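You operate a simulated robot arm through the tools that you are given. There is no shell and no other tool.

Carry out the task below with a simulated robot arm. There is one attempt and no reset: what you move stays moved.

JOB
Feed fine sand and grit, one measure each, into the orange pot.
Fine: one push at the blue hopper, gate shut, tray out; move the pot to the brown tray, tray in, gate open, one push, gate shut. The other pots, lids and switches stay. Set down upright: what you pick out.
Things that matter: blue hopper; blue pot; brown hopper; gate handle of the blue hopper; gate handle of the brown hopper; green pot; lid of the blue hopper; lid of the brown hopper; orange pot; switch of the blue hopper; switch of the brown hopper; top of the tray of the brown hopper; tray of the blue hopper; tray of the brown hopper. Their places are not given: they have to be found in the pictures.

Only the result counts: the job must be done as asked and must still hold three seconds after the hand-in. Knocking over, shifting, dropping, spilling or breaking anything else fails it. A push-on lid holds only when it is set on centred and level and pressed home; a screw cap is set on level and turned clockwise until tight.

ROBOT AND FRAMES
A 6-joint arm with a two-finger parallel gripper, fixed in place. Base frame: the origin is on the floor under the middle of its stand, x ahead of it, y to its left, z up; the work surface is at about z = 0.75. Lengths are in m, angles in rad, forces in N, time in s.
With the tool pointing down near the work surface it reaches from about 0.26 to 0.68 m from the base axis. Its first joint turns from -1.152 to 1.152 rad. Payload 2.9 kg.
Tool frame: the origin (TCP) lies between the finger pads and is the grasp point; the fingertips stand 0.03 m ahead of it; z points along the fingers, y is the line along which they close. The gripper opens to 0.11 m. The fingers are 0.02 m wide and 0.01 m thick; the gripper's body (0.048 by 0.112 m) begins 0.055 m behind the TCP.
Orientation is that of the tool frame in the base frame, as [roll, pitch, yaw] about the fixed x, y, z axes, in that order (R = Rz(yaw) Ry(pitch) Rx(roll)). With the fingers straight down and closing along the base's y, the tool's x points along the base's -x, its y along +y and its z along -z.

CONTROLS
- The arm moves only by the tool play_rows. Its argument "motion" is a list of rows, each a list of 2 entries, a list of its own where there are three numbers: the shift along the base's x, y, z in m, then the turn, a rotation vector about the base's x, y, z in rad. In form: [[[x, y, z], [ax, ay, az]], ...]. A call has 1 to 20 rows; each row shifts and turns the commanded pose from where the row before left it. "jaw" is the opening, from 0 (shut) to 1 (fully open), set as the call begins (left out, the last holds). Each row takes 0.2 s and may step no farther than 0.05 m and 0.15 rad from the row before; otherwise, or with a gripper value out of range, the whole call is refused. A pose out of reach is approached as far as the arm can. The call stops where the force on the tool passes 70 N (or 10 N more than at its start, if that is more) or the arm is blocked; 0.2 s more then pass. The fingers move at their own pace (about 0.108 m/s each) and stop on an object; they squeeze with about 24 N. The grip force told is the motor's: it shows also when the fingers shut on nothing. Time passes only in rows, and 0.2 s behind the last, so rows that do not move let the fingers close. It gives the time, the measured TCP pose, the force on the tool (base axes), the opening and the grip force at its end, in the units of the frame above (readings bear some noise), with the torque about the TCP (base axes, N m) and any sound that the robot's microphone picked up.
- Cameras (640 x 400 px; columns grow to the right, rows downward): "scene" is fixed at [0.0823, 0.4398, 1.407]; the picture's right is [-0.67, -0.74, 0.00], its down [-0.38, 0.35, -0.86] and it looks along [0.63, -0.58, -0.51] (base axes); focal length 275 px, centre (320, 200). "wrist" rides on the gripper at [0.072, 0.017, -0.103] in the tool frame; the picture's right is [-0.23, 0.97, 0.00], its down [-0.76, -0.18, -0.62] and it looks along [-0.61, -0.14, 0.78] (tool axes); focal length 222 px, centre (320, 200).
- camera(camera): a new picture of that camera. The clock stands still meanwhile.
- measure_at(camera, pixels): for up to 12 pixels [column, row] of the newest picture of that camera ("zoom" is the newest enlarged one), the place [x, y, z] in the base frame of the surface seen there, good to about 0.002 m, but the place of the scene camera against the robot may be out by one fixed shift of up to 0.025 m in any direction. The clock stands still meanwhile.
- inspect(camera, box): a new picture of the part [left, top, right, bottom] of that camera's present view, enlarged. The clock stands still meanwhile.
- finish_job(): hands the job in; it is judged then, once.

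Open the gripper and draw the arm clear of the work before you hand the job in, unless the task says otherwise.

The tools are called after ">>>" as a command line: name --argument value ..., lists and objects as JSON in quotes. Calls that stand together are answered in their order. play_rows: Moves the arm, as the interface text tells. Its arguments: {"type":"object","properties":{"motion":{"type":"array","items":{"type":"array"}},"jaw":{"type":"number"}},"required":["motion"]} The other tools are called the same way: camera (camera) takes a picture; measure_at (camera, pixels) gives the place of the surface under pixels of a picture; inspect (camera, box) takes an enlarged picture of a part of a camera's view; finish_job () hands the job in.

At the start:

```text
clock: 0.0
position: [0.487, 0.1008, 1.1617]
tool_rot: [-3.14, -0.001, -3.141]
contact_force: [0.2, -0.2, -0.2]
wrist_torque: [0.02, 0.03, 0.04]
grip_width: 0.1098
gripper_force: 0.1
```

scene: 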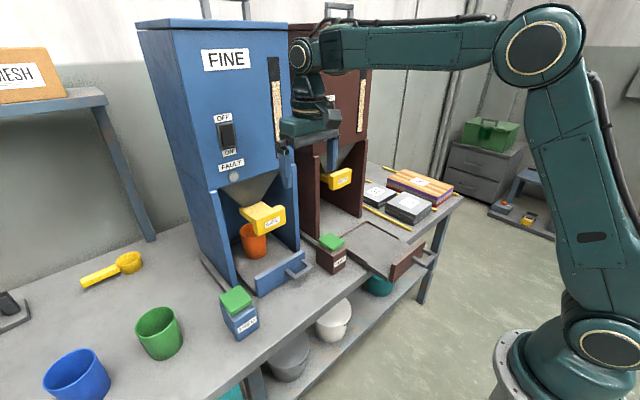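
wrist: 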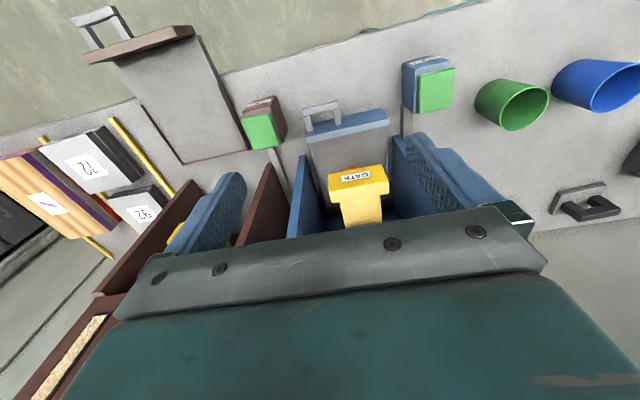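

I start by looking closer at the hoppers, gate handles and trays in the scene view (blue hopper near pixel 230,180; brown near 340,150).

>>> inspect --camera "scene" --box '[180, 160, 340, 300]'

>>> inspect --camera "scene" --box '[290, 100, 470, 300]'

>>> inspect --camera "scene" --box '[130, 0, 390, 170]'

```text
2.86 times, centred on (260, 230) of scene
```

zoom: 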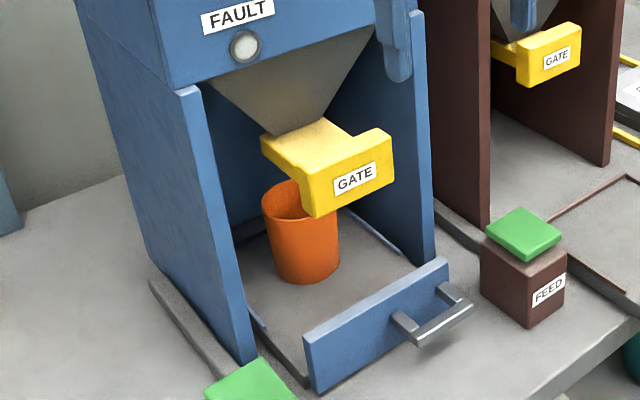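

```text
2.00 times, centred on (380, 200) of scene
```

zoom: 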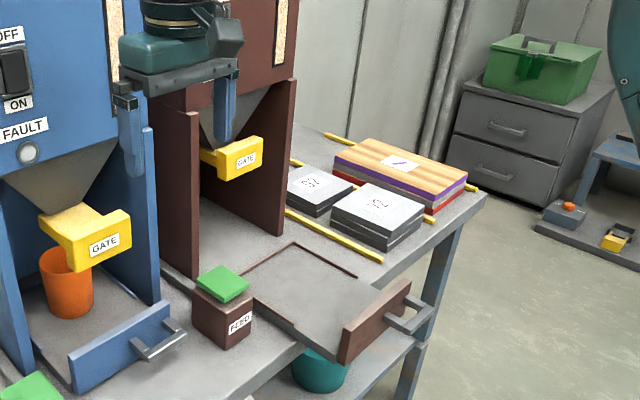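

```text
2.35 times, centred on (260, 85) of scene
```

zoom: 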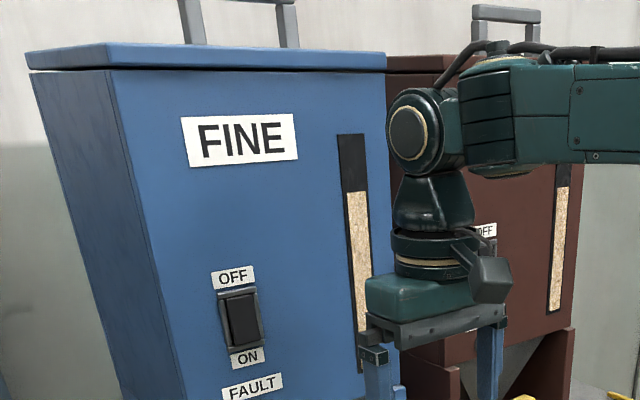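

The FEED boxes with green tops (scene 240,310 and 330,250) look like the push buttons. I measure points in both views to find the places and the fixed scene shift.

>>> inspect --camera "wrist" --box '[220, 40, 480, 220]'

>>> measure_at --camera "wrist" --pixels '[[437, 88], [262, 130], [360, 173], [345, 122], [322, 115], [97, 14], [155, 45], [520, 105], [600, 85], [190, 120], [362, 205], [305, 195]]'

>>> measure_at --camera "scene" --pixels '[[236, 300], [331, 242], [264, 217], [343, 179], [300, 270], [428, 258], [255, 245], [160, 332], [75, 375], [374, 245], [278, 280], [405, 262]]'

```text
2.22 times, centred on (350, 130) of wrist
```

zoom: 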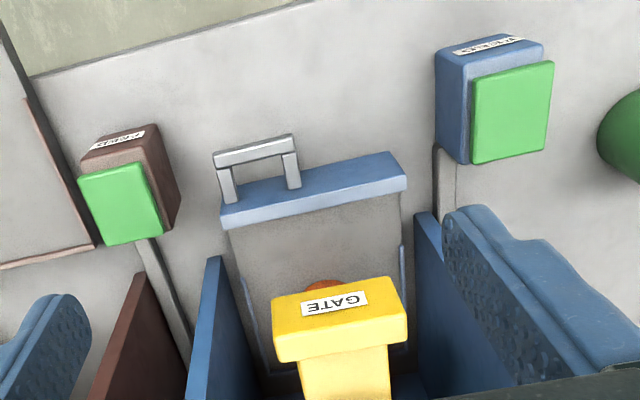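

```text
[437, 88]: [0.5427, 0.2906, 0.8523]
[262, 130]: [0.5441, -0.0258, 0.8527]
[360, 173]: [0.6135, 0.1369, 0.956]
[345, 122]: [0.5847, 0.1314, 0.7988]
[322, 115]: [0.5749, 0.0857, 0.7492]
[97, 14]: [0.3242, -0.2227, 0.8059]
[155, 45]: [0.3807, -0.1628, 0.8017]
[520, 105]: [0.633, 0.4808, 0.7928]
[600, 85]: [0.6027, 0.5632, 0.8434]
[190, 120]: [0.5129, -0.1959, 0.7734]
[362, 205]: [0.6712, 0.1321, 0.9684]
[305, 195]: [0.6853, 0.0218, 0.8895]
```

```text
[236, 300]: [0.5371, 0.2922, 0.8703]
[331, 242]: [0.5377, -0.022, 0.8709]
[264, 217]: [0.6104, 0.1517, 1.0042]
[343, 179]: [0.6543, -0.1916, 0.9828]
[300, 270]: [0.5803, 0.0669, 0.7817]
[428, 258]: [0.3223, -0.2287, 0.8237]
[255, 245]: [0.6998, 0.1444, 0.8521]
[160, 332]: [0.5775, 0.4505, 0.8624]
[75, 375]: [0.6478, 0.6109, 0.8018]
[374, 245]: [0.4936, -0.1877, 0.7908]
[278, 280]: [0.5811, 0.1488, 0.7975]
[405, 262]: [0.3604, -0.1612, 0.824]
```

The scene view reads about 0.018 m too high in z; the blue gate handle front is at x≈0.61, the brown at about 0.65, so the blue gate looks pulled open and the brown shut. I measure the hopper faces and the gate handles further.

>>> measure_at --camera "scene" --pixels '[[225, 100], [227, 140], [235, 178], [200, 150], [285, 160], [275, 75], [355, 120], [318, 190], [295, 225], [235, 270], [210, 200], [361, 200]]'

>>> inspect --camera "scene" --box '[310, 150, 370, 200]'

>>> inspect --camera "scene" --box '[230, 190, 300, 250]'

```text
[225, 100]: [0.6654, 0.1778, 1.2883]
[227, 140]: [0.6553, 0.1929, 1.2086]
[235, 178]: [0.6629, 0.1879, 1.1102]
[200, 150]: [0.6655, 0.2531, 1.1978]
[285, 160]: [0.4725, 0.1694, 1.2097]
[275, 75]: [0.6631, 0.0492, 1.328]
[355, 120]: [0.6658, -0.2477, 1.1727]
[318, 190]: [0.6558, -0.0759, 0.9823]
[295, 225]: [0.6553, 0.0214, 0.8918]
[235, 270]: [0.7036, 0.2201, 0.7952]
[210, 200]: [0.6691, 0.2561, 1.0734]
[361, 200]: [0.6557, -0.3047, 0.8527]
```

```text
8.00 times, centred on (340, 175) of scene
```

zoom: 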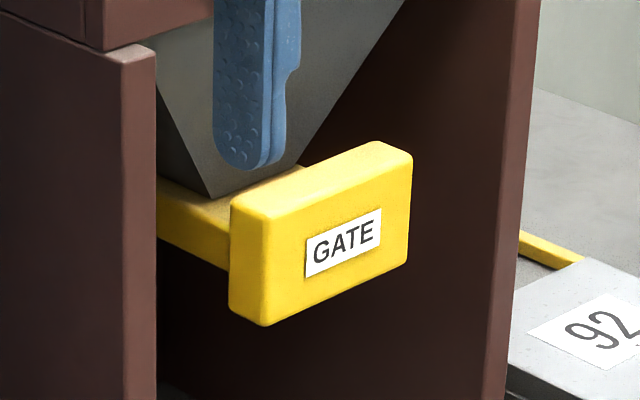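

```text
6.67 times, centred on (265, 220) of scene
```

zoom: 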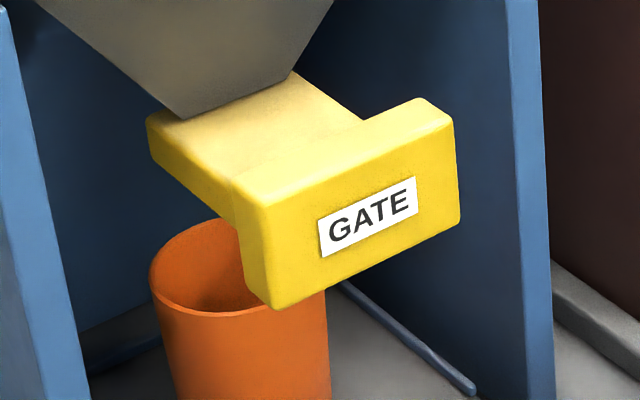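

The hopper fronts stand at about x≈0.67 and the gate plates hang beneath them. I draw the hand back and tilt it slightly forward so the wrist camera can see both gates and trays precisely.

>>> play_rows --motion '[[[-0.02, -0.02, 0.0], [0, -0.1, 0]], [[-0.02, -0.02, 0.0], [0, -0.1, 0]], [[-0.02, -0.02, 0.0], [0, -0.1, 0]], [[-0.01, -0.02, 0.0], [0, -0.1, 0]]]' --jaw 0

>>> camera --camera "wrist"

```text
clock: 1.0
position: [0.4151, 0.0221, 1.1618]
tool_rot: [-3.14, 0.402, 3.14]
contact_force: [0.2, 0.2, -0.5]
wrist_torque: [0.0, -0.04, 0.0]
grip_width: 0.0
gripper_force: 23.8
```

```text
taken
```

wrist: 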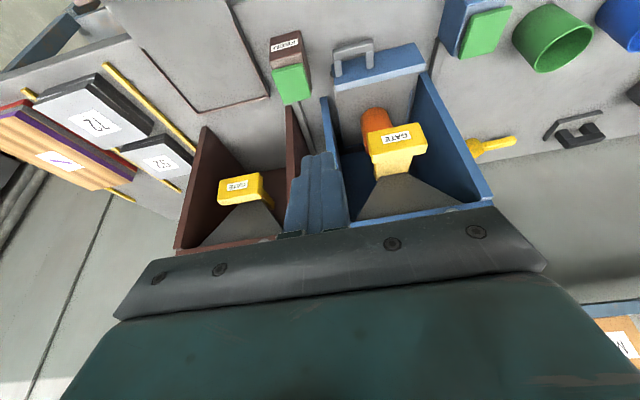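

Both gates are visible now (brown at 240,188, blue at 397,148). I enlarge and measure them in detail.

>>> inspect --camera "wrist" --box '[170, 20, 510, 240]'

>>> measure_at --camera "wrist" --pixels '[[222, 181], [257, 176], [220, 202], [260, 198], [242, 203], [370, 136], [422, 126], [372, 152], [425, 150], [390, 165], [411, 162], [400, 175]]'

>>> measure_at --camera "wrist" --pixels '[[375, 112], [364, 125], [389, 115], [290, 80], [274, 68], [303, 67], [474, 38], [512, 10], [463, 55], [334, 55], [371, 47], [352, 45]]'

```text
1.82 times, centred on (340, 130) of wrist
```

zoom: 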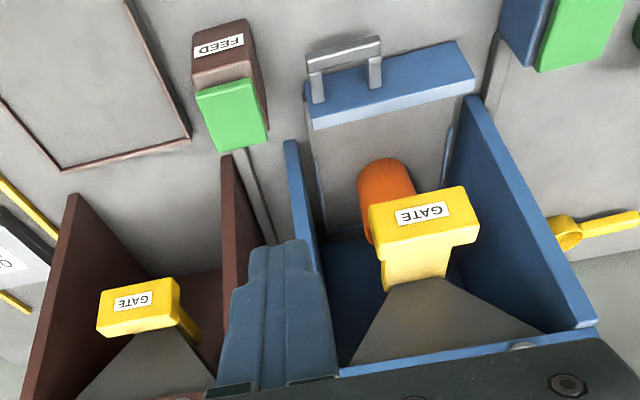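

```text
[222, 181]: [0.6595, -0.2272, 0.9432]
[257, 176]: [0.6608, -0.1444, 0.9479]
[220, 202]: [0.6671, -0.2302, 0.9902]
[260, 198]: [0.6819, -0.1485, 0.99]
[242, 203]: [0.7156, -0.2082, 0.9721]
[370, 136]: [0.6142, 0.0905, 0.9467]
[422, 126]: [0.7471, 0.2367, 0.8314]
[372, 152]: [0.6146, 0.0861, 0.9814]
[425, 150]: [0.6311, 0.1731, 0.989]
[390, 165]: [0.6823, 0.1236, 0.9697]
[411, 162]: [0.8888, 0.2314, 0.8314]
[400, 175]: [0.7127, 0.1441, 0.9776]
```

```text
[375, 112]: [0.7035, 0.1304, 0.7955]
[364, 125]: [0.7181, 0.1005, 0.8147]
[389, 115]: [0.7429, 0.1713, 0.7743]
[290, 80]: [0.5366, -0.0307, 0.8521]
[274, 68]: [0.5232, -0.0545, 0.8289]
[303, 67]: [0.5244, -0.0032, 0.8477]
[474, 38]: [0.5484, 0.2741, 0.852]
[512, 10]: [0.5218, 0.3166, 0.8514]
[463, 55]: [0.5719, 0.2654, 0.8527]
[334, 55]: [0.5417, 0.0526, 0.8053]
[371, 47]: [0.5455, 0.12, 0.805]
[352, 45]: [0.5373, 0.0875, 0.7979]
```

Measured: blue gate plate front x≈0.614 (y 0.086–0.174, z 0.945–0.99), brown plate front x≈0.660; blue FEED button top is about (0.543, 0.290, 0.852). I go upright above the blue button with jaws shut.

>>> play_rows --motion '[[[0.012, 0.027, -0.006], [0, 0.1, 0]], [[0.012, 0.027, -0.006], [0, 0.1, 0]], [[0.013, 0.027, -0.006], [0, 0.1, 0]], [[0.013, 0.027, -0.006], [0, 0.1, 0]], [[0.013, 0.027, -0.006], [0, 0, 0]], [[0.013, 0.027, -0.006], [0, 0, 0]], [[0.013, 0.027, -0.006], [0, 0, 0]], [[0.013, 0.027, -0.006], [0, 0, 0]], [[0.013, 0.026, -0.006], [0, 0, 0]], [[0.013, 0.026, -0.006], [0, 0, 0]], [[0, 0, -0.04], [0, 0, 0]], [[0, 0, -0.04], [0, 0, 0]], [[0, 0, -0.04], [0, 0, 0]], [[0, 0, -0.04], [0, 0, 0]], [[0, 0, -0.03], [0, 0, 0]]]'

>>> camera --camera "scene"

>>> camera --camera "wrist"

```text
clock: 4.2
position: [0.545, 0.2885, 0.908]
tool_rot: [3.141, 0.001, 3.141]
contact_force: [0.2, 0.4, -0.9]
wrist_torque: [-0.01, -0.01, -0.01]
grip_width: 0.0002
gripper_force: 24.4
```

```text
taken
```

scene: 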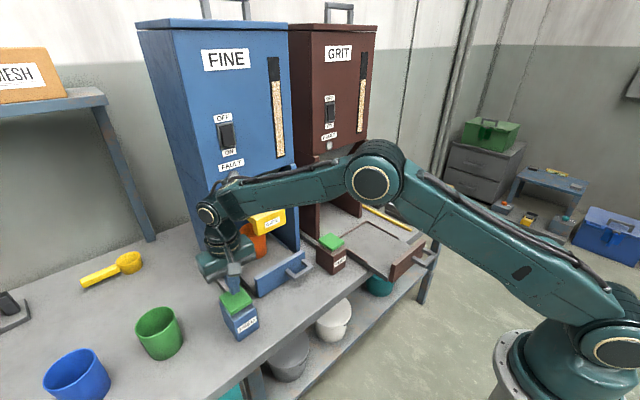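

```text
taken
```

wrist: 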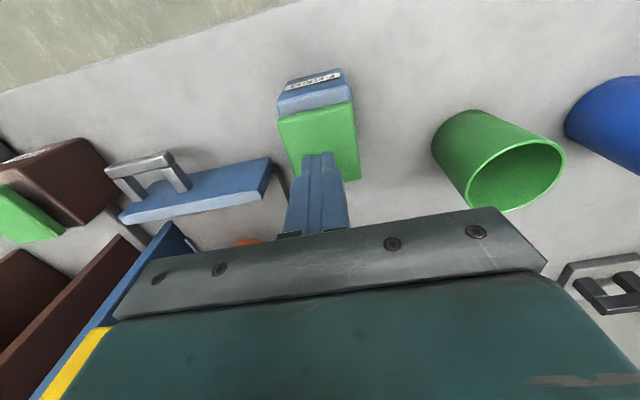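

The tips stand about 25 mm over the button (wrist 320,150). Before pressing I look at the switch and fault light states, and the sand gauges.

>>> inspect --camera "scene" --box '[190, 40, 380, 180]'

>>> inspect --camera "scene" --box '[190, 190, 330, 300]'

```text
2.86 times, centred on (285, 110) of scene
```

zoom: 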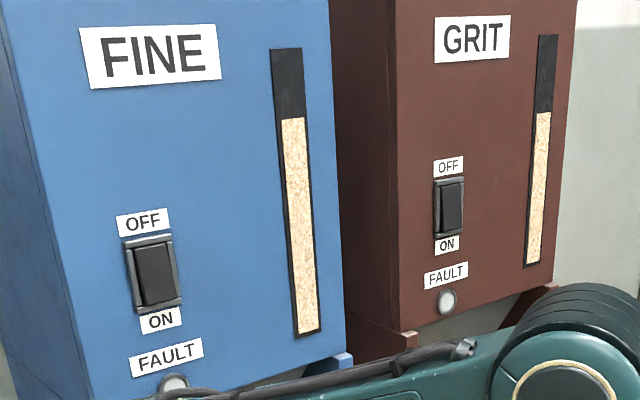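

```text
3.64 times, centred on (260, 245) of scene
```

zoom: 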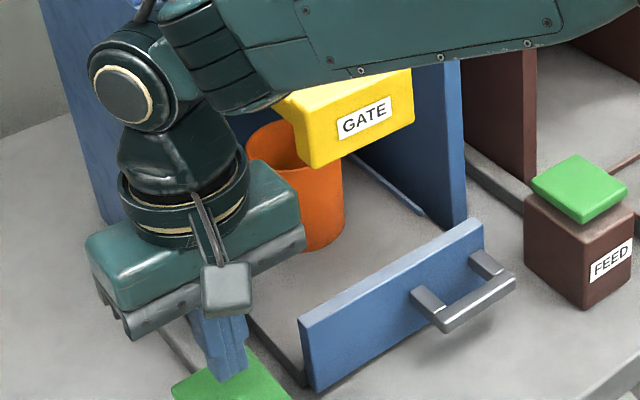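

Both fault lights are unlit and the blue gate is open over the pot. I press the blue button slowly, a few millimetres first.

>>> play_rows --motion '[[[0, 0, -0.012], [0, 0, 0]], [[0, 0, -0.01], [0, 0, 0]], [[0, 0, -0.003], [0, 0, 0]], [[0, 0, -0.002], [0, 0, 0]], [[0, 0, -0.002], [0, 0, 0]]]'

```text
clock: 5.4
position: [0.5452, 0.2892, 0.8823]
tool_rot: [-3.141, -0.001, 3.141]
contact_force: [-1.2, 0.2, 1.0]
wrist_torque: [0.02, 0.03, 0.01]
grip_width: 0.0001
gripper_force: 24.0
```

At the surface now (z 0.8823, little force). I press on in 2 mm steps.

>>> play_rows --motion '[[[0, 0, -0.002], [0, 0, 0]], [[0, 0, -0.002], [0, 0, 0]], [[0, 0, -0.002], [0, 0, 0]]]'

```text
clock: 6.2
position: [0.5456, 0.2877, 0.8766]
tool_rot: [3.141, 0.001, -3.14]
contact_force: [-0.7, 0.3, 3.7]
wrist_torque: [0.02, 0.0, -0.03]
grip_width: 0.0
gripper_force: 23.6
heard: click
```

A click was heard at z≈0.877. I lift straight off and look at what happened.

>>> play_rows --motion '[[[0, 0, 0.02], [0, 0, 0]], [[0, 0, 0.04], [0, 0, 0]], [[0, 0, 0.04], [0, 0, 0]], [[0, 0, 0.04], [0, 0, 0]]]'

>>> inspect --camera "scene" --box '[190, 40, 380, 180]'

>>> camera --camera "scene"

```text
clock: 7.2
position: [0.5475, 0.2865, 1.0144]
tool_rot: [-3.141, -0.002, -3.141]
contact_force: [0.2, -0.3, -0.2]
wrist_torque: [0.0, 0.01, 0.02]
grip_width: 0.0003
gripper_force: 23.6
```

```text
2.86 times, centred on (285, 110) of scene
```

zoom: 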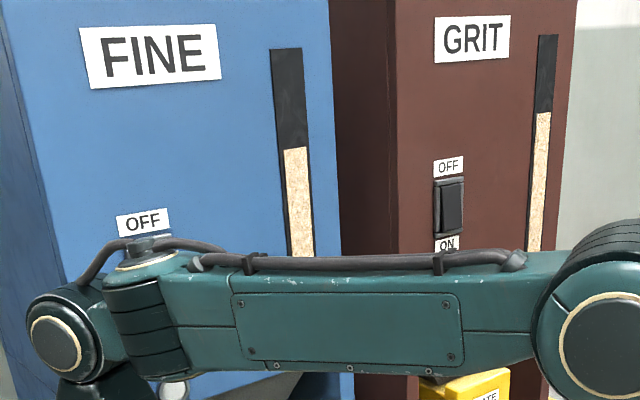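

```text
taken
```

scene: 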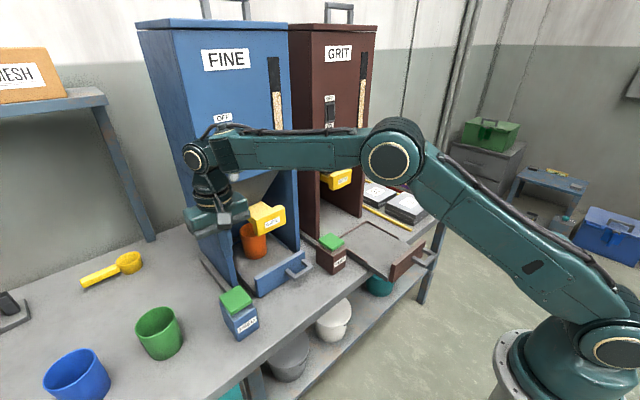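

The blue gauge dropped one notch, so the measure ran. Now I move in front of the blue gate plate while tilting the hand forward, to push the gate shut.

>>> play_rows --motion '[[[-0.012, -0.02, 0], [0, -0.12, 0]], [[-0.012, -0.02, 0], [0, -0.12, 0]], [[-0.012, -0.02, 0], [0, -0.12, 0]], [[-0.012, -0.02, -0.005], [0, -0.12, 0]], [[0, -0.02, -0.005], [0, -0.12, 0]], [[0, -0.02, -0.005], [0, -0.12, 0]], [[0, -0.02, -0.005], [0, -0.12, 0]], [[0, -0.0165, -0.005], [0, -0.12, 0]], [[0, 0, -0.005], [0, -0.12, 0]], [[0, 0, -0.005], [0, -0.12, 0]], [[0, 0, -0.005], [0, -0.12, 0]]]'

>>> camera --camera "wrist"

>>> camera --camera "scene"

```text
clock: 9.6
position: [0.497, 0.1321, 0.9764]
tool_rot: [-3.141, 1.32, -3.139]
contact_force: [-0.3, -0.3, -0.1]
wrist_torque: [0.02, 0.04, -0.02]
grip_width: 0.0
gripper_force: 24.1
```

```text
taken
```

wrist: 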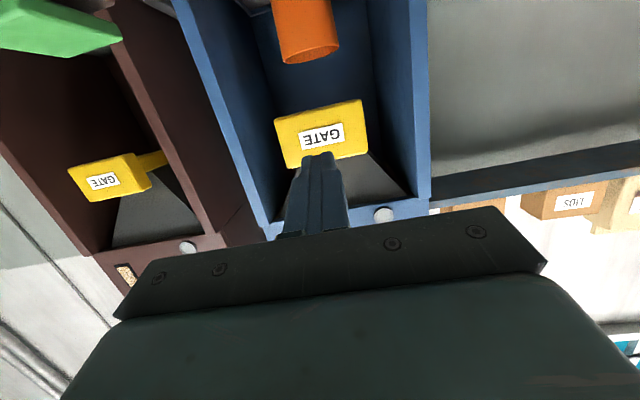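

```text
taken
```

scene: 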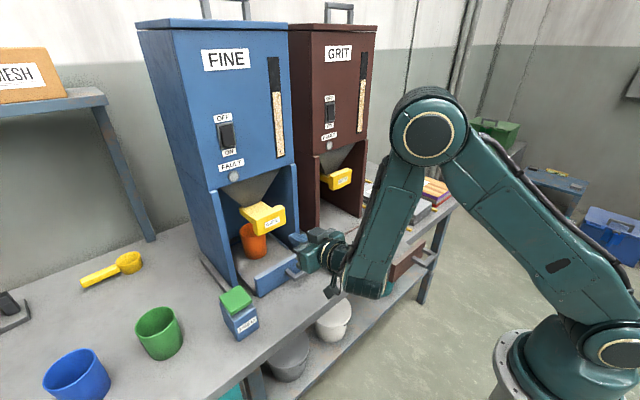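

The hand is aimed at the blue gate plate (wrist 322,130). I measure the plate, outlet and pot from this view before pushing.

>>> measure_at --camera "wrist" --pixels '[[278, 122], [360, 104], [288, 160], [366, 150], [300, 145], [72, 170], [135, 156], [82, 197], [145, 186], [305, 50], [282, 40], [335, 30]]'

>>> inspect --camera "wrist" --box '[60, 60, 420, 260]'

```text
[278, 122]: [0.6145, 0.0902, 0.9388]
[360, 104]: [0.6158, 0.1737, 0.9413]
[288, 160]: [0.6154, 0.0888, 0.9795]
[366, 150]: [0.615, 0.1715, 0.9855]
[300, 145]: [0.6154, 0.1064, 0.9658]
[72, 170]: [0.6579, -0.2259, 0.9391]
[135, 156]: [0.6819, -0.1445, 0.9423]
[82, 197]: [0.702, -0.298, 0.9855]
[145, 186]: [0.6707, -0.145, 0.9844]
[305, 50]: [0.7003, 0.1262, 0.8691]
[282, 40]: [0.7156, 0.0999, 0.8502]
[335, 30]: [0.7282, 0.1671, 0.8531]
```

```text
1.78 times, centred on (240, 160) of wrist
```

zoom: 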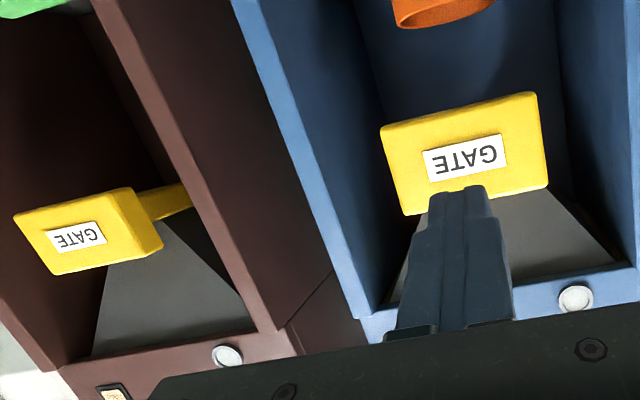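

Blue plate front is x=0.615, centre (y 0.131, z 0.963). I approach and push it in toward x≈0.659, watching force and sound.

>>> play_rows --motion '[[[0.03, 0, -0.006], [0, 0, 0]], [[0.03, 0, 0], [0, 0, 0]], [[0.02, 0, 0], [0, 0, 0]], [[0.01, 0, 0], [0, 0, 0]], [[0.006, 0, 0], [0, 0, 0]], [[0.006, 0, 0], [0, 0, 0]], [[0.006, 0, 0], [0, 0, 0]], [[0.006, 0, 0], [0, 0, 0]], [[0.006, 0, 0], [0, 0, 0]]]'

```text
clock: 11.6
position: [0.6174, 0.1317, 0.9694]
tool_rot: [3.139, 1.322, 3.14]
contact_force: [-1.9, 1.3, 0.6]
wrist_torque: [0.03, -0.04, 0.05]
grip_width: 0.0002
gripper_force: 24.0
```

The plate slides easily (about 2 N). I continue in small steps to the stop.

>>> play_rows --motion '[[[0.003, 0, 0], [0, 0, 0]], [[0.003, 0, 0], [0, 0, 0]], [[0.003, 0, 0], [0, 0, 0]]]'

>>> camera --camera "wrist"

```text
clock: 12.4
position: [0.6275, 0.132, 0.9686]
tool_rot: [-3.141, 1.322, -3.141]
contact_force: [-0.5, -0.6, 0.9]
wrist_torque: [0.03, -0.03, 0.0]
grip_width: 0.0001
gripper_force: 24.3
```

```text
taken
```

wrist: 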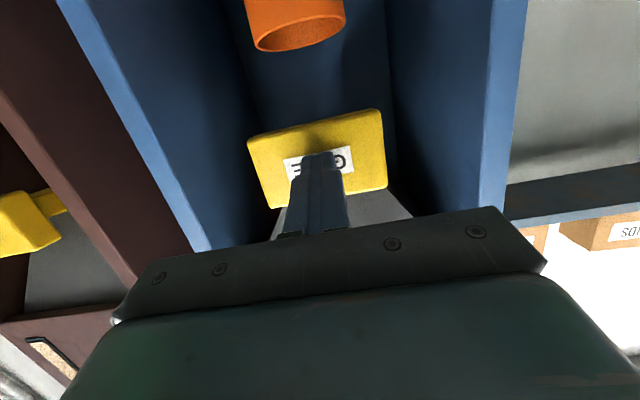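

>>> measure_at --camera "wrist" --pixels '[[262, 150], [370, 130], [275, 190], [372, 175], [15, 220], [5, 235], [20, 205], [270, 45], [330, 30], [297, 45]]'

>>> play_rows --motion '[[[0.002, 0, 0], [0, 0, 0]], [[0.002, 0, 0], [0, 0, 0]]]'

```text
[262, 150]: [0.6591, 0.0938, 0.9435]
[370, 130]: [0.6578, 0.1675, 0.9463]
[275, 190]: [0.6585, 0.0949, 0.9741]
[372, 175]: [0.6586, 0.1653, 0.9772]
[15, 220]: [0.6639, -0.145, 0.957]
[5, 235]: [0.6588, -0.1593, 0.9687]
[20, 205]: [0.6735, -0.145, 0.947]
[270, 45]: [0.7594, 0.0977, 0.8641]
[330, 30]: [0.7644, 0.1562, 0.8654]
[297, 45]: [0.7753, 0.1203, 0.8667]
```

```text
clock: 13.0
position: [0.629, 0.1311, 0.9684]
tool_rot: [-3.138, 1.317, -3.137]
contact_force: [-31.8, -2.7, 8.3]
wrist_torque: [0.3, -0.33, -0.1]
grip_width: 0.0001
gripper_force: 24.1
```

The gate is at its stop (31.8 N, plate front x≈0.659, same as the brown one). I back away and bring the hand upright to look at the blue tray's handle.

>>> play_rows --motion '[[[-0.01, 0, 0], [0, 0, 0]], [[-0.03, 0, 0], [0, 0, 0]], [[-0.04, 0, 0.0], [0, 0, 0]], [[-0.04, 0, 0.005], [0, 0.12, 0]], [[-0.02, -0.01, 0.005], [0, 0.12, 0]], [[0, -0.01, 0.005], [0, 0.12, 0]], [[0, -0.01, 0.005], [0, 0.12, 0]], [[0, -0.01, 0], [0, 0.12, 0]], [[0, 0, 0], [0, 0.12, 0]], [[0, 0, 0], [0, 0.12, 0]], [[0, 0, 0], [0, 0.12, 0]], [[0, 0, 0], [0, 0.12, 0]], [[0, 0, 0], [0, 0.12, 0]], [[0, 0, 0], [0, 0.12, 0]]]'

>>> camera --camera "wrist"

>>> inspect --camera "scene" --box '[190, 150, 370, 310]'

```text
clock: 16.0
position: [0.4897, 0.0927, 0.989]
tool_rot: [-3.141, -0.001, 3.141]
contact_force: [-0.1, 1.0, -1.0]
wrist_torque: [-0.03, 0.02, 0.0]
grip_width: 0.0
gripper_force: 24.3
```

```text
taken
```

wrist: 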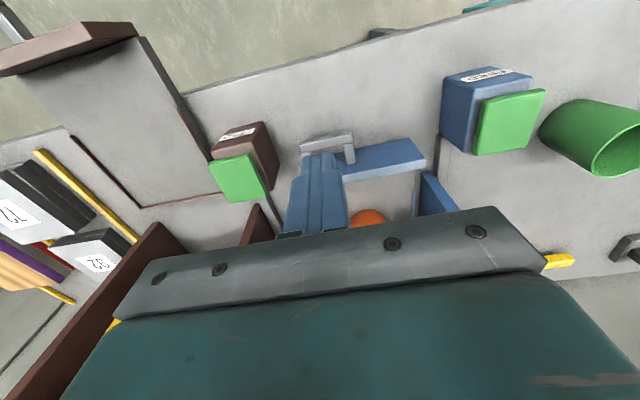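

```text
2.50 times, centred on (280, 230) of scene
```

zoom: 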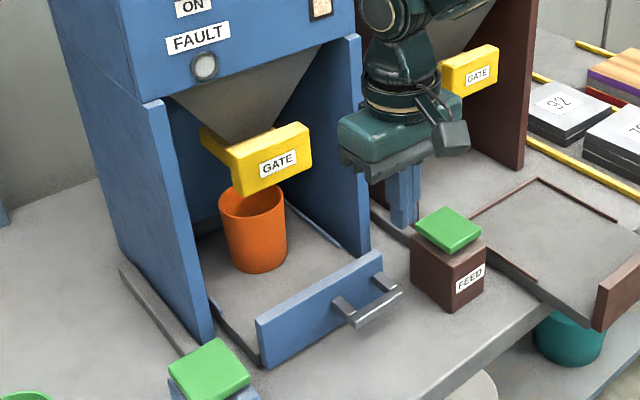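

The gate is shut. The fingers cover part of the handle (wrist 325,145), so I shift back a little for a clear view.

>>> play_rows --motion '[[[-0.03, 0.02, 0], [0, 0, 0]], [[-0.03, 0.02, 0], [0, 0, 0]], [[-0.02, 0.02, 0], [0, 0, 0]]]'

>>> camera --camera "wrist"

>>> inspect --camera "wrist" --box '[240, 110, 400, 210]'

```text
clock: 16.8
position: [0.41, 0.1499, 0.9909]
tool_rot: [-3.142, -0.001, 3.141]
contact_force: [1.5, 0.3, -0.6]
wrist_torque: [-0.03, -0.02, 0.03]
grip_width: 0.0
gripper_force: 24.1
```

```text
taken
```

wrist: 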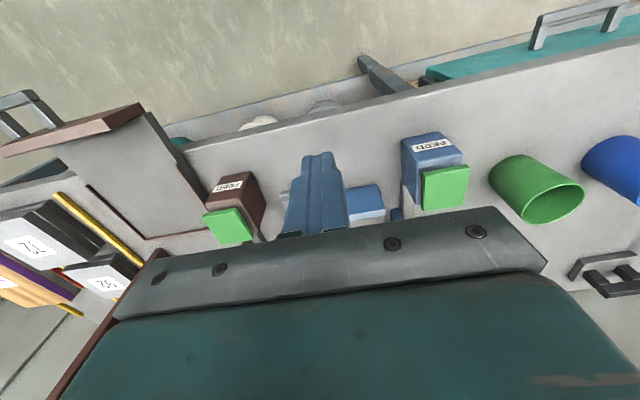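

```text
4.00 times, centred on (320, 160) of wrist
```

zoom: 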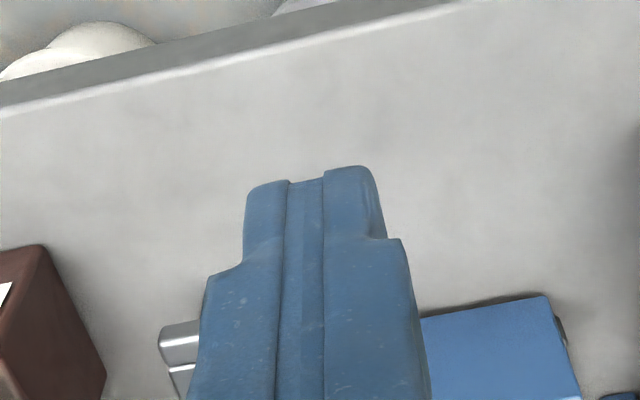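

Moving back hid it more; I go forward instead so the handle moves up in the picture.

>>> play_rows --motion '[[[0.04, 0.0, 0.01], [0, 0, 0]], [[0.04, 0.0, 0.01], [0, 0, 0]], [[0.04, 0.0, 0], [0, 0, 0]], [[0.01, 0.0, 0], [0, 0, 0]]]'

>>> camera --camera "wrist"

>>> inspect --camera "wrist" --box '[230, 70, 390, 170]'

```text
clock: 17.8
position: [0.5402, 0.1508, 1.0085]
tool_rot: [-3.14, -0.001, -3.141]
contact_force: [-0.1, -0.1, 1.1]
wrist_torque: [-0.03, -0.01, -0.01]
grip_width: 0.0
gripper_force: 23.5
```

```text
taken
```

wrist: 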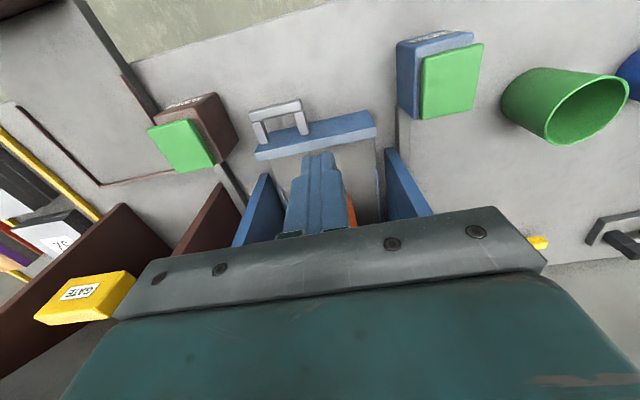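

```text
4.00 times, centred on (310, 120) of wrist
```

zoom: 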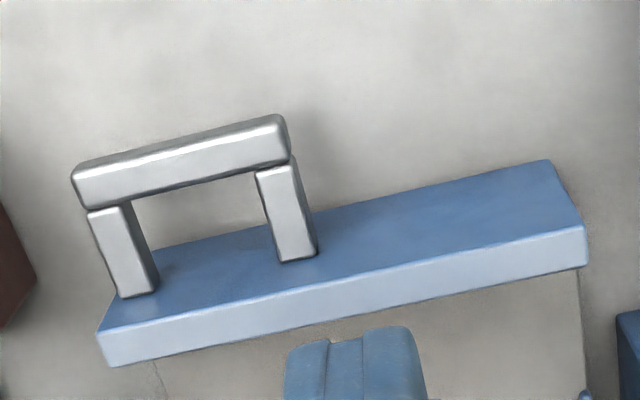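

The blue tray's handle is clear in the enlarged view (bar from 80,185 to 285,145, posts down to the plate). I measure it.

>>> measure_at --camera "zoom" --pixels '[[80, 190], [280, 145], [180, 180], [180, 150], [120, 245], [287, 210], [180, 225], [430, 220], [330, 285], [105, 345], [580, 250], [550, 170]]'

>>> inspect --camera "wrist" --box '[40, 0, 240, 200]'

```text
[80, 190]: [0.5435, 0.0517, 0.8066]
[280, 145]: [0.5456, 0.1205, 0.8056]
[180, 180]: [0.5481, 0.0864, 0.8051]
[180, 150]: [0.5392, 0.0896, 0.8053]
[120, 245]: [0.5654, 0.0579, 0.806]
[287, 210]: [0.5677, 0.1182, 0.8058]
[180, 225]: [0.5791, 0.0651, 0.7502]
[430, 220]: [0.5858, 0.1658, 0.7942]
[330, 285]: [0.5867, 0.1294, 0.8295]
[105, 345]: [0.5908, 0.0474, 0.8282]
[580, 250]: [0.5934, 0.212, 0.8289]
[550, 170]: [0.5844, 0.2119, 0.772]
```

```text
2.00 times, centred on (140, 100) of wrist
```

zoom: 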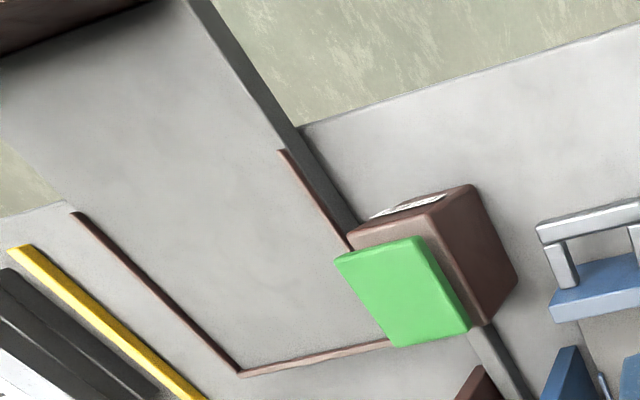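

Handle: bar x 0.537–0.552, y 0.05–0.121, top z 0.805; plate front x 0.585, so a 33 mm gap to hook with shut fingers. I check how far out the brown tray stands for comparison.

>>> inspect --camera "scene" --box '[340, 210, 450, 290]'

```text
5.00 times, centred on (395, 250) of scene
```

zoom: 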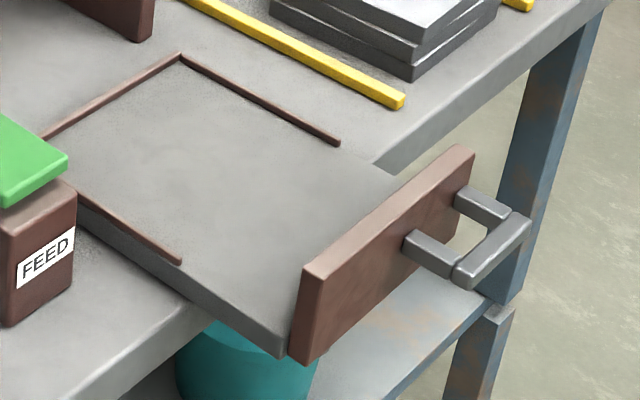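

>>> measure_at --camera "zoom" --pixels '[[340, 310], [440, 215], [310, 275], [465, 150], [470, 265], [515, 225], [180, 60], [60, 130], [240, 200], [120, 160], [320, 150], [290, 345]]'

>>> inspect --camera "scene" --box '[220, 220, 330, 300]'

```text
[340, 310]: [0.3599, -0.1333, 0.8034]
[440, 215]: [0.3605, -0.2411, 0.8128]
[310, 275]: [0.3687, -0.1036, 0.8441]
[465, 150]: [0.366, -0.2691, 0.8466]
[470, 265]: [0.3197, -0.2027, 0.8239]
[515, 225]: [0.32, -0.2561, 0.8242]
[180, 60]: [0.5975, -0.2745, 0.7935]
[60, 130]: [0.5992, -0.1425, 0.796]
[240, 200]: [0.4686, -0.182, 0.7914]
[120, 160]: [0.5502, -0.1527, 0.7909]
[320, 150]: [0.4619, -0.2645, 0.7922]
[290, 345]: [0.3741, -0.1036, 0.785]
```

```text
5.00 times, centred on (275, 260) of scene
```

zoom: 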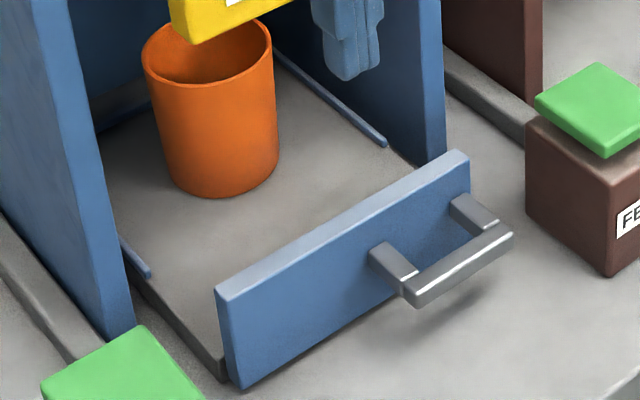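

>>> measure_at --camera "zoom" --pixels '[[280, 330], [430, 220], [225, 290], [465, 160], [430, 280], [500, 240], [220, 190], [200, 105], [268, 50], [150, 65], [170, 230], [320, 160]]'

```text
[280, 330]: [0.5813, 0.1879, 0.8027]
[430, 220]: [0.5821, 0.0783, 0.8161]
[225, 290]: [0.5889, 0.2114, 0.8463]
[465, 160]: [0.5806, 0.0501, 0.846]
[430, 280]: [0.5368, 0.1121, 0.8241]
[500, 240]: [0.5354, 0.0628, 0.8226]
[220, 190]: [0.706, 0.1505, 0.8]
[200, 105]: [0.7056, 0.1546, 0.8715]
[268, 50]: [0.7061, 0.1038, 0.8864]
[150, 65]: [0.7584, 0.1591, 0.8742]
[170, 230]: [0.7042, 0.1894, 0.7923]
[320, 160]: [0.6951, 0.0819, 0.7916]
```

Blue and brown plates differ by about 0.22 m, so that is the tray's travel. I hook the shut fingers into the blue handle's gap: first above (0.568, 0.087), then down.

>>> play_rows --motion '[[[0.01, -0.02, -0.03], [0, 0, 0]], [[0.01, -0.02, -0.03], [0, 0, 0]], [[0.008, -0.02, -0.03], [0, 0, 0]], [[0, -0.0035, -0.03], [0, 0, 0]], [[0, 0, -0.02], [0, 0, 0]], [[0, 0, 0], [0, 0, 0]]]'

>>> camera --camera "wrist"

>>> inspect --camera "scene" --box '[220, 200, 350, 310]'

```text
clock: 19.2
position: [0.5677, 0.0876, 0.8684]
tool_rot: [-3.141, 0.0, 3.141]
contact_force: [0.3, -0.9, 0.4]
wrist_torque: [0.03, -0.04, 0.0]
grip_width: 0.0002
gripper_force: 24.3
```

```text
taken
```

wrist: 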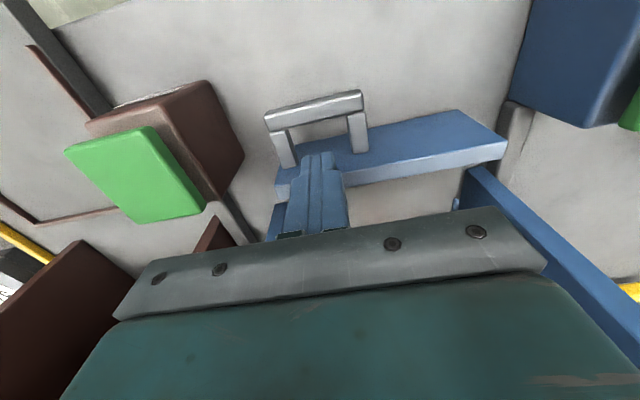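

```text
3.64 times, centred on (285, 255) of scene
```

zoom: 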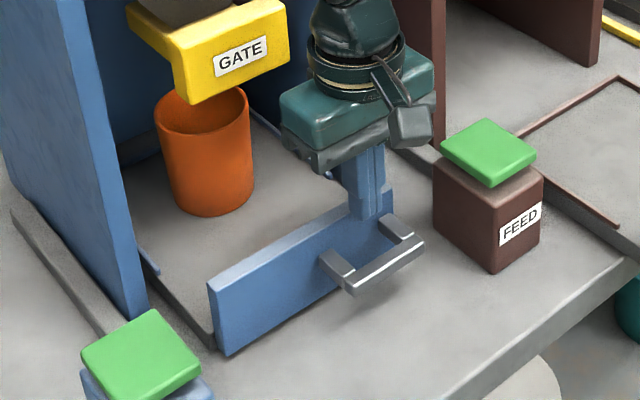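

The tips are just above the gap. I go down between bar and plate in steps.

>>> play_rows --motion '[[[0, 0, -0.02], [0, 0, 0]], [[0, 0, -0.02], [0, 0, 0]], [[0, 0, -0.015], [0, 0, 0]], [[0, 0, 0], [0, 0, 0]]]'

>>> camera --camera "wrist"

>>> inspect --camera "scene" --box '[220, 200, 350, 310]'

```text
clock: 20.2
position: [0.5648, 0.0881, 0.8125]
tool_rot: [3.142, -0.002, -3.139]
contact_force: [-0.2, 0.3, 0.2]
wrist_torque: [0.03, -0.01, -0.01]
grip_width: 0.0
gripper_force: 23.7
```

```text
taken
```

wrist: 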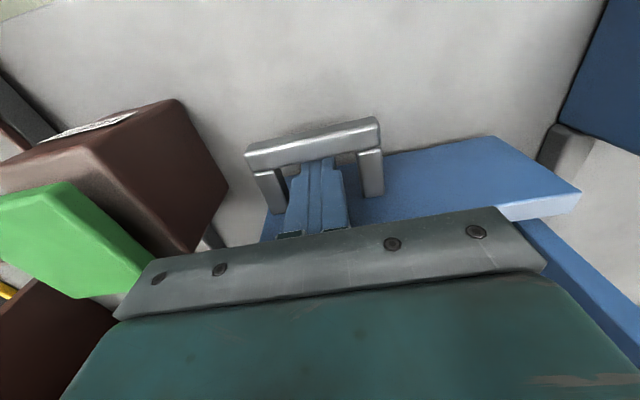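

```text
3.64 times, centred on (285, 255) of scene
```

zoom: 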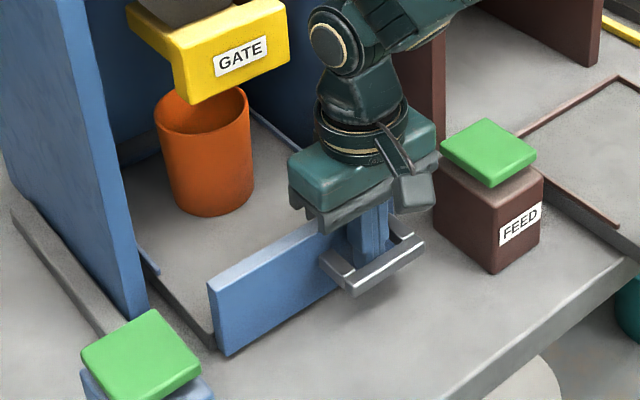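

The fingers are inside the handle, in front of the plate. I pull the blue tray slowly toward the robot.

>>> play_rows --motion '[[[-0.002, 0, 0], [0, 0, 0]], [[-0.003, 0, 0], [0, 0, 0]], [[-0.004, 0, 0], [0, 0, 0]], [[-0.006, 0, 0], [0, 0, 0]], [[-0.008, 0, 0], [0, 0, 0]], [[-0.008, 0, 0], [0, 0, 0]], [[-0.008, 0, 0], [0, 0, 0]], [[-0.008, 0, 0], [0, 0, 0]], [[-0.008, 0, 0], [0, 0, 0]], [[-0.008, 0, 0], [0, 0, 0]], [[-0.006, 0, 0], [0, 0, 0]], [[-0.003, 0, 0], [0, 0, 0]]]'

>>> camera --camera "scene"

>>> camera --camera "wrist"

```text
clock: 22.8
position: [0.4954, 0.0898, 0.8154]
tool_rot: [-3.141, -0.002, 3.141]
contact_force: [1.3, -0.2, -0.2]
wrist_torque: [-0.02, -0.04, 0.02]
grip_width: 0.0001
gripper_force: 24.1
```

```text
taken
```

scene: 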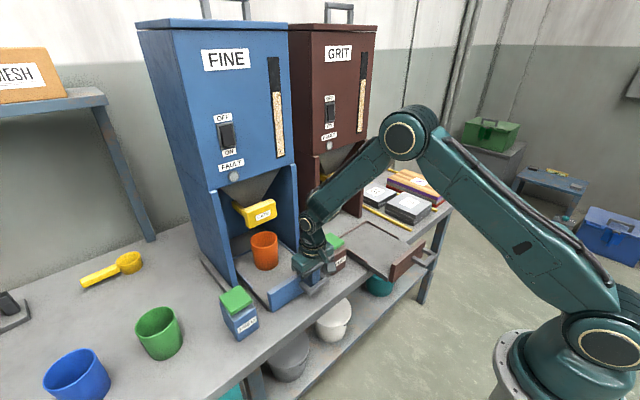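

```text
taken
```

wrist: 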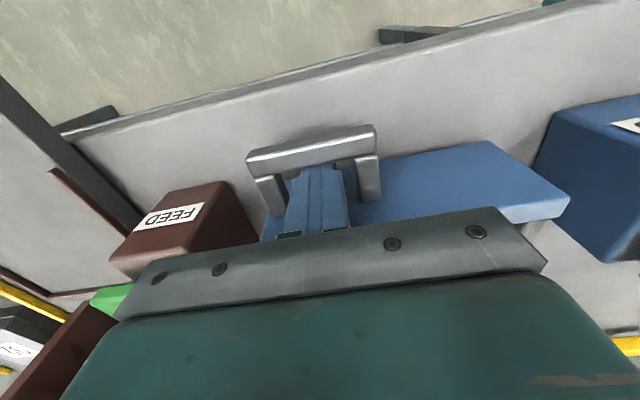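

The tray follows with the pot standing (scene 264,250). I keep pulling at the same slow pace, slightly lower for a sure hold.

>>> play_rows --motion '[[[-0.003, 0, -0.002], [0, 0, 0]], [[-0.005, 0, -0.002], [0, 0, 0]], [[-0.008, 0, 0], [0, 0, 0]], [[-0.009, 0, 0], [0, 0, 0]], [[-0.009, 0, 0], [0, 0, 0]], [[-0.009, 0, 0], [0, 0, 0]], [[-0.009, 0, 0], [0, 0, 0]], [[-0.009, 0, 0], [0, 0, 0]], [[-0.009, 0, 0], [0, 0, 0]], [[-0.009, 0, 0], [0, 0, 0]], [[-0.009, 0, 0], [0, 0, 0]], [[-0.009, 0, 0], [0, 0, 0]], [[-0.009, 0, 0], [0, 0, 0]], [[-0.009, 0, 0], [0, 0, 0]], [[-0.008, 0, 0], [0, 0, 0]], [[-0.006, 0, 0], [0, 0, 0]], [[-0.004, 0, 0], [0, 0, 0]], [[-0.003, 0, 0], [0, 0, 0]]]'

>>> camera --camera "scene"

```text
clock: 26.6
position: [0.3594, 0.0885, 0.8104]
tool_rot: [3.141, -0.001, 3.141]
contact_force: [0.4, 0.1, 0.2]
wrist_torque: [0.02, -0.07, -0.03]
grip_width: 0.0003
gripper_force: 24.2
```

```text
taken
```

scene: 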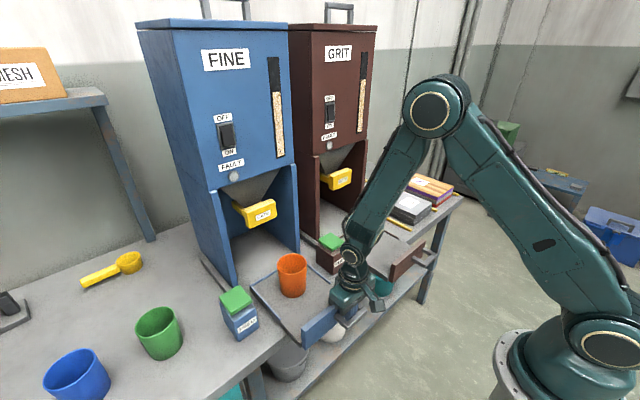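

The tray is nearly out. I measure its plate in the scene view against the brown one (0.3602) before the last bit.

>>> inspect --camera "scene" --box '[230, 240, 390, 350]'

>>> measure_at --camera "scene" --pixels '[[320, 332], [330, 326], [308, 325]]'

```text
3.64 times, centred on (310, 295) of scene
```

zoom: 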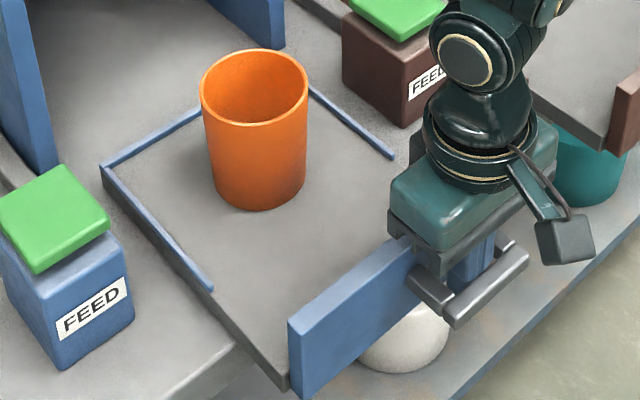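

```text
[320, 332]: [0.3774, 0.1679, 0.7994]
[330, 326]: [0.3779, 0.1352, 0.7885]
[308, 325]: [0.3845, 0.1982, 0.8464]
```

Plate stands at 0.3776, so about 17 mm remain to match the brown tray. I pull on in 3 mm steps, watching for the stop.

>>> play_rows --motion '[[[-0.003, 0, 0], [0, 0, 0]], [[-0.004, 0, 0], [0, 0, 0]], [[-0.004, 0, 0], [0, 0, 0]], [[-0.003, 0, 0], [0, 0, 0]], [[-0.002, 0, 0], [0, 0, 0]]]'

>>> camera --camera "scene"

>>> measure_at --camera "scene" --pixels '[[325, 336], [333, 328], [318, 342]]'

```text
clock: 27.8
position: [0.3444, 0.0895, 0.8116]
tool_rot: [3.141, 0.0, -3.141]
contact_force: [0.5, -0.9, -0.9]
wrist_torque: [0.01, -0.04, 0.0]
grip_width: 0.0
gripper_force: 24.5
```

```text
taken
```

scene: 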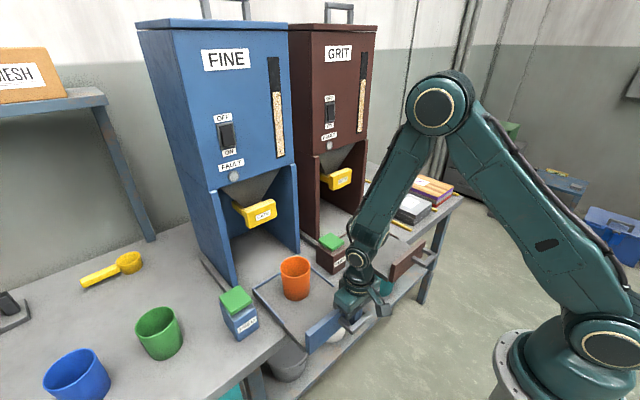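

```text
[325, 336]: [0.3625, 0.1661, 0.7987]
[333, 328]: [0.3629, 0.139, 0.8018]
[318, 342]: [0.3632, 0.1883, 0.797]
```

Now 0.363; I take it the last millimetres to feel the stop.

>>> play_rows --motion '[[[-0.0015, 0, 0], [0, 0, 0]], [[-0.0015, 0, 0], [0, 0, 0]], [[-0.001, 0, 0], [0, 0, 0]]]'

```text
clock: 28.6
position: [0.3412, 0.0873, 0.8096]
tool_rot: [-3.141, 0.003, -3.14]
contact_force: [8.7, 0.8, -3.4]
wrist_torque: [0.03, -0.08, -0.01]
grip_width: 0.0001
gripper_force: 24.6
```

8.7 N: the stop is reached. I ease forward into the middle of the gap and lift the hand out, high enough to view the pot.

>>> play_rows --motion '[[[0.004, 0, 0], [0, 0, 0]], [[0.004, 0, 0], [0, 0, 0]], [[0, 0, 0.01], [0, 0, 0]], [[0, 0, 0.02], [0, 0, 0]], [[0, 0, 0.04], [0, 0, 0]], [[0, 0, 0.05], [0, 0, 0]], [[0, 0, 0.05], [0, 0, 0]], [[0, 0, 0.04], [0, 0, 0]], [[0, 0, 0.0], [0, 0, 0]]]'

>>> camera --camera "wrist"

>>> camera --camera "scene"

```text
clock: 30.6
position: [0.3515, 0.0854, 1.0176]
tool_rot: [-3.14, 0.0, 3.14]
contact_force: [0.7, -0.9, -0.6]
wrist_torque: [0.04, 0.01, 0.0]
grip_width: 0.0002
gripper_force: 24.1
```

```text
taken
```

wrist: 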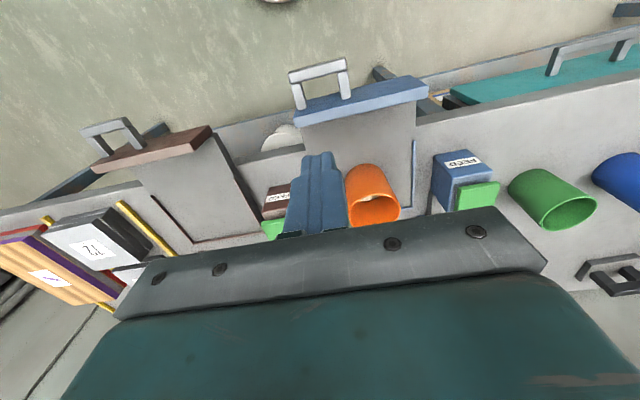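

```text
taken
```

scene: 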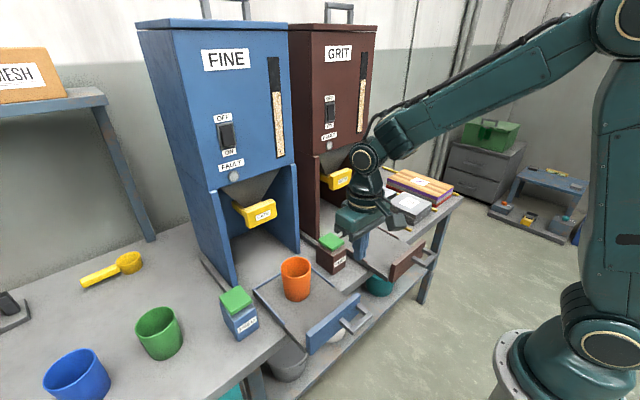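

The tray is fully out, pot upright (scene 296,278). I move forward and a bit aside to measure the pot from above.

>>> play_rows --motion '[[[0.04, -0.01, 0.02], [0, 0, 0]], [[0.04, -0.01, 0.02], [0, 0, 0]], [[0.04, -0.01, 0.02], [0, 0, 0]], [[0.03, 0, 0.0], [0, 0, 0]], [[0, 0, 0.0], [0, 0, 0]]]'

>>> camera --camera "wrist"

>>> inspect --camera "wrist" --box '[280, 60, 440, 200]'

```text
clock: 31.8
position: [0.5017, 0.0593, 1.083]
tool_rot: [-3.141, -0.002, 3.14]
contact_force: [0.4, -0.4, 0.4]
wrist_torque: [-0.02, 0.01, 0.01]
grip_width: 0.0
gripper_force: 23.5
```

```text
taken
```

wrist: 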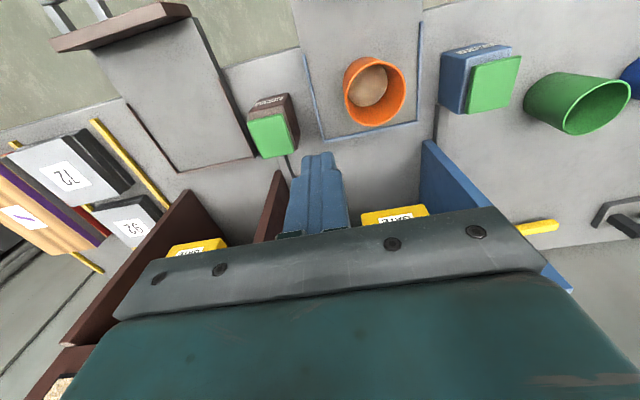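

```text
2.86 times, centred on (360, 130) of wrist
```

zoom: 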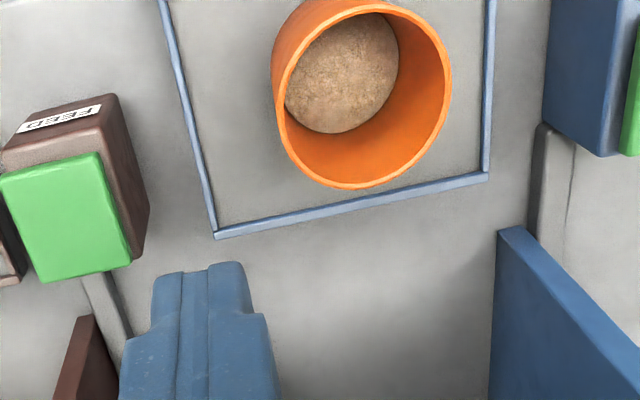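

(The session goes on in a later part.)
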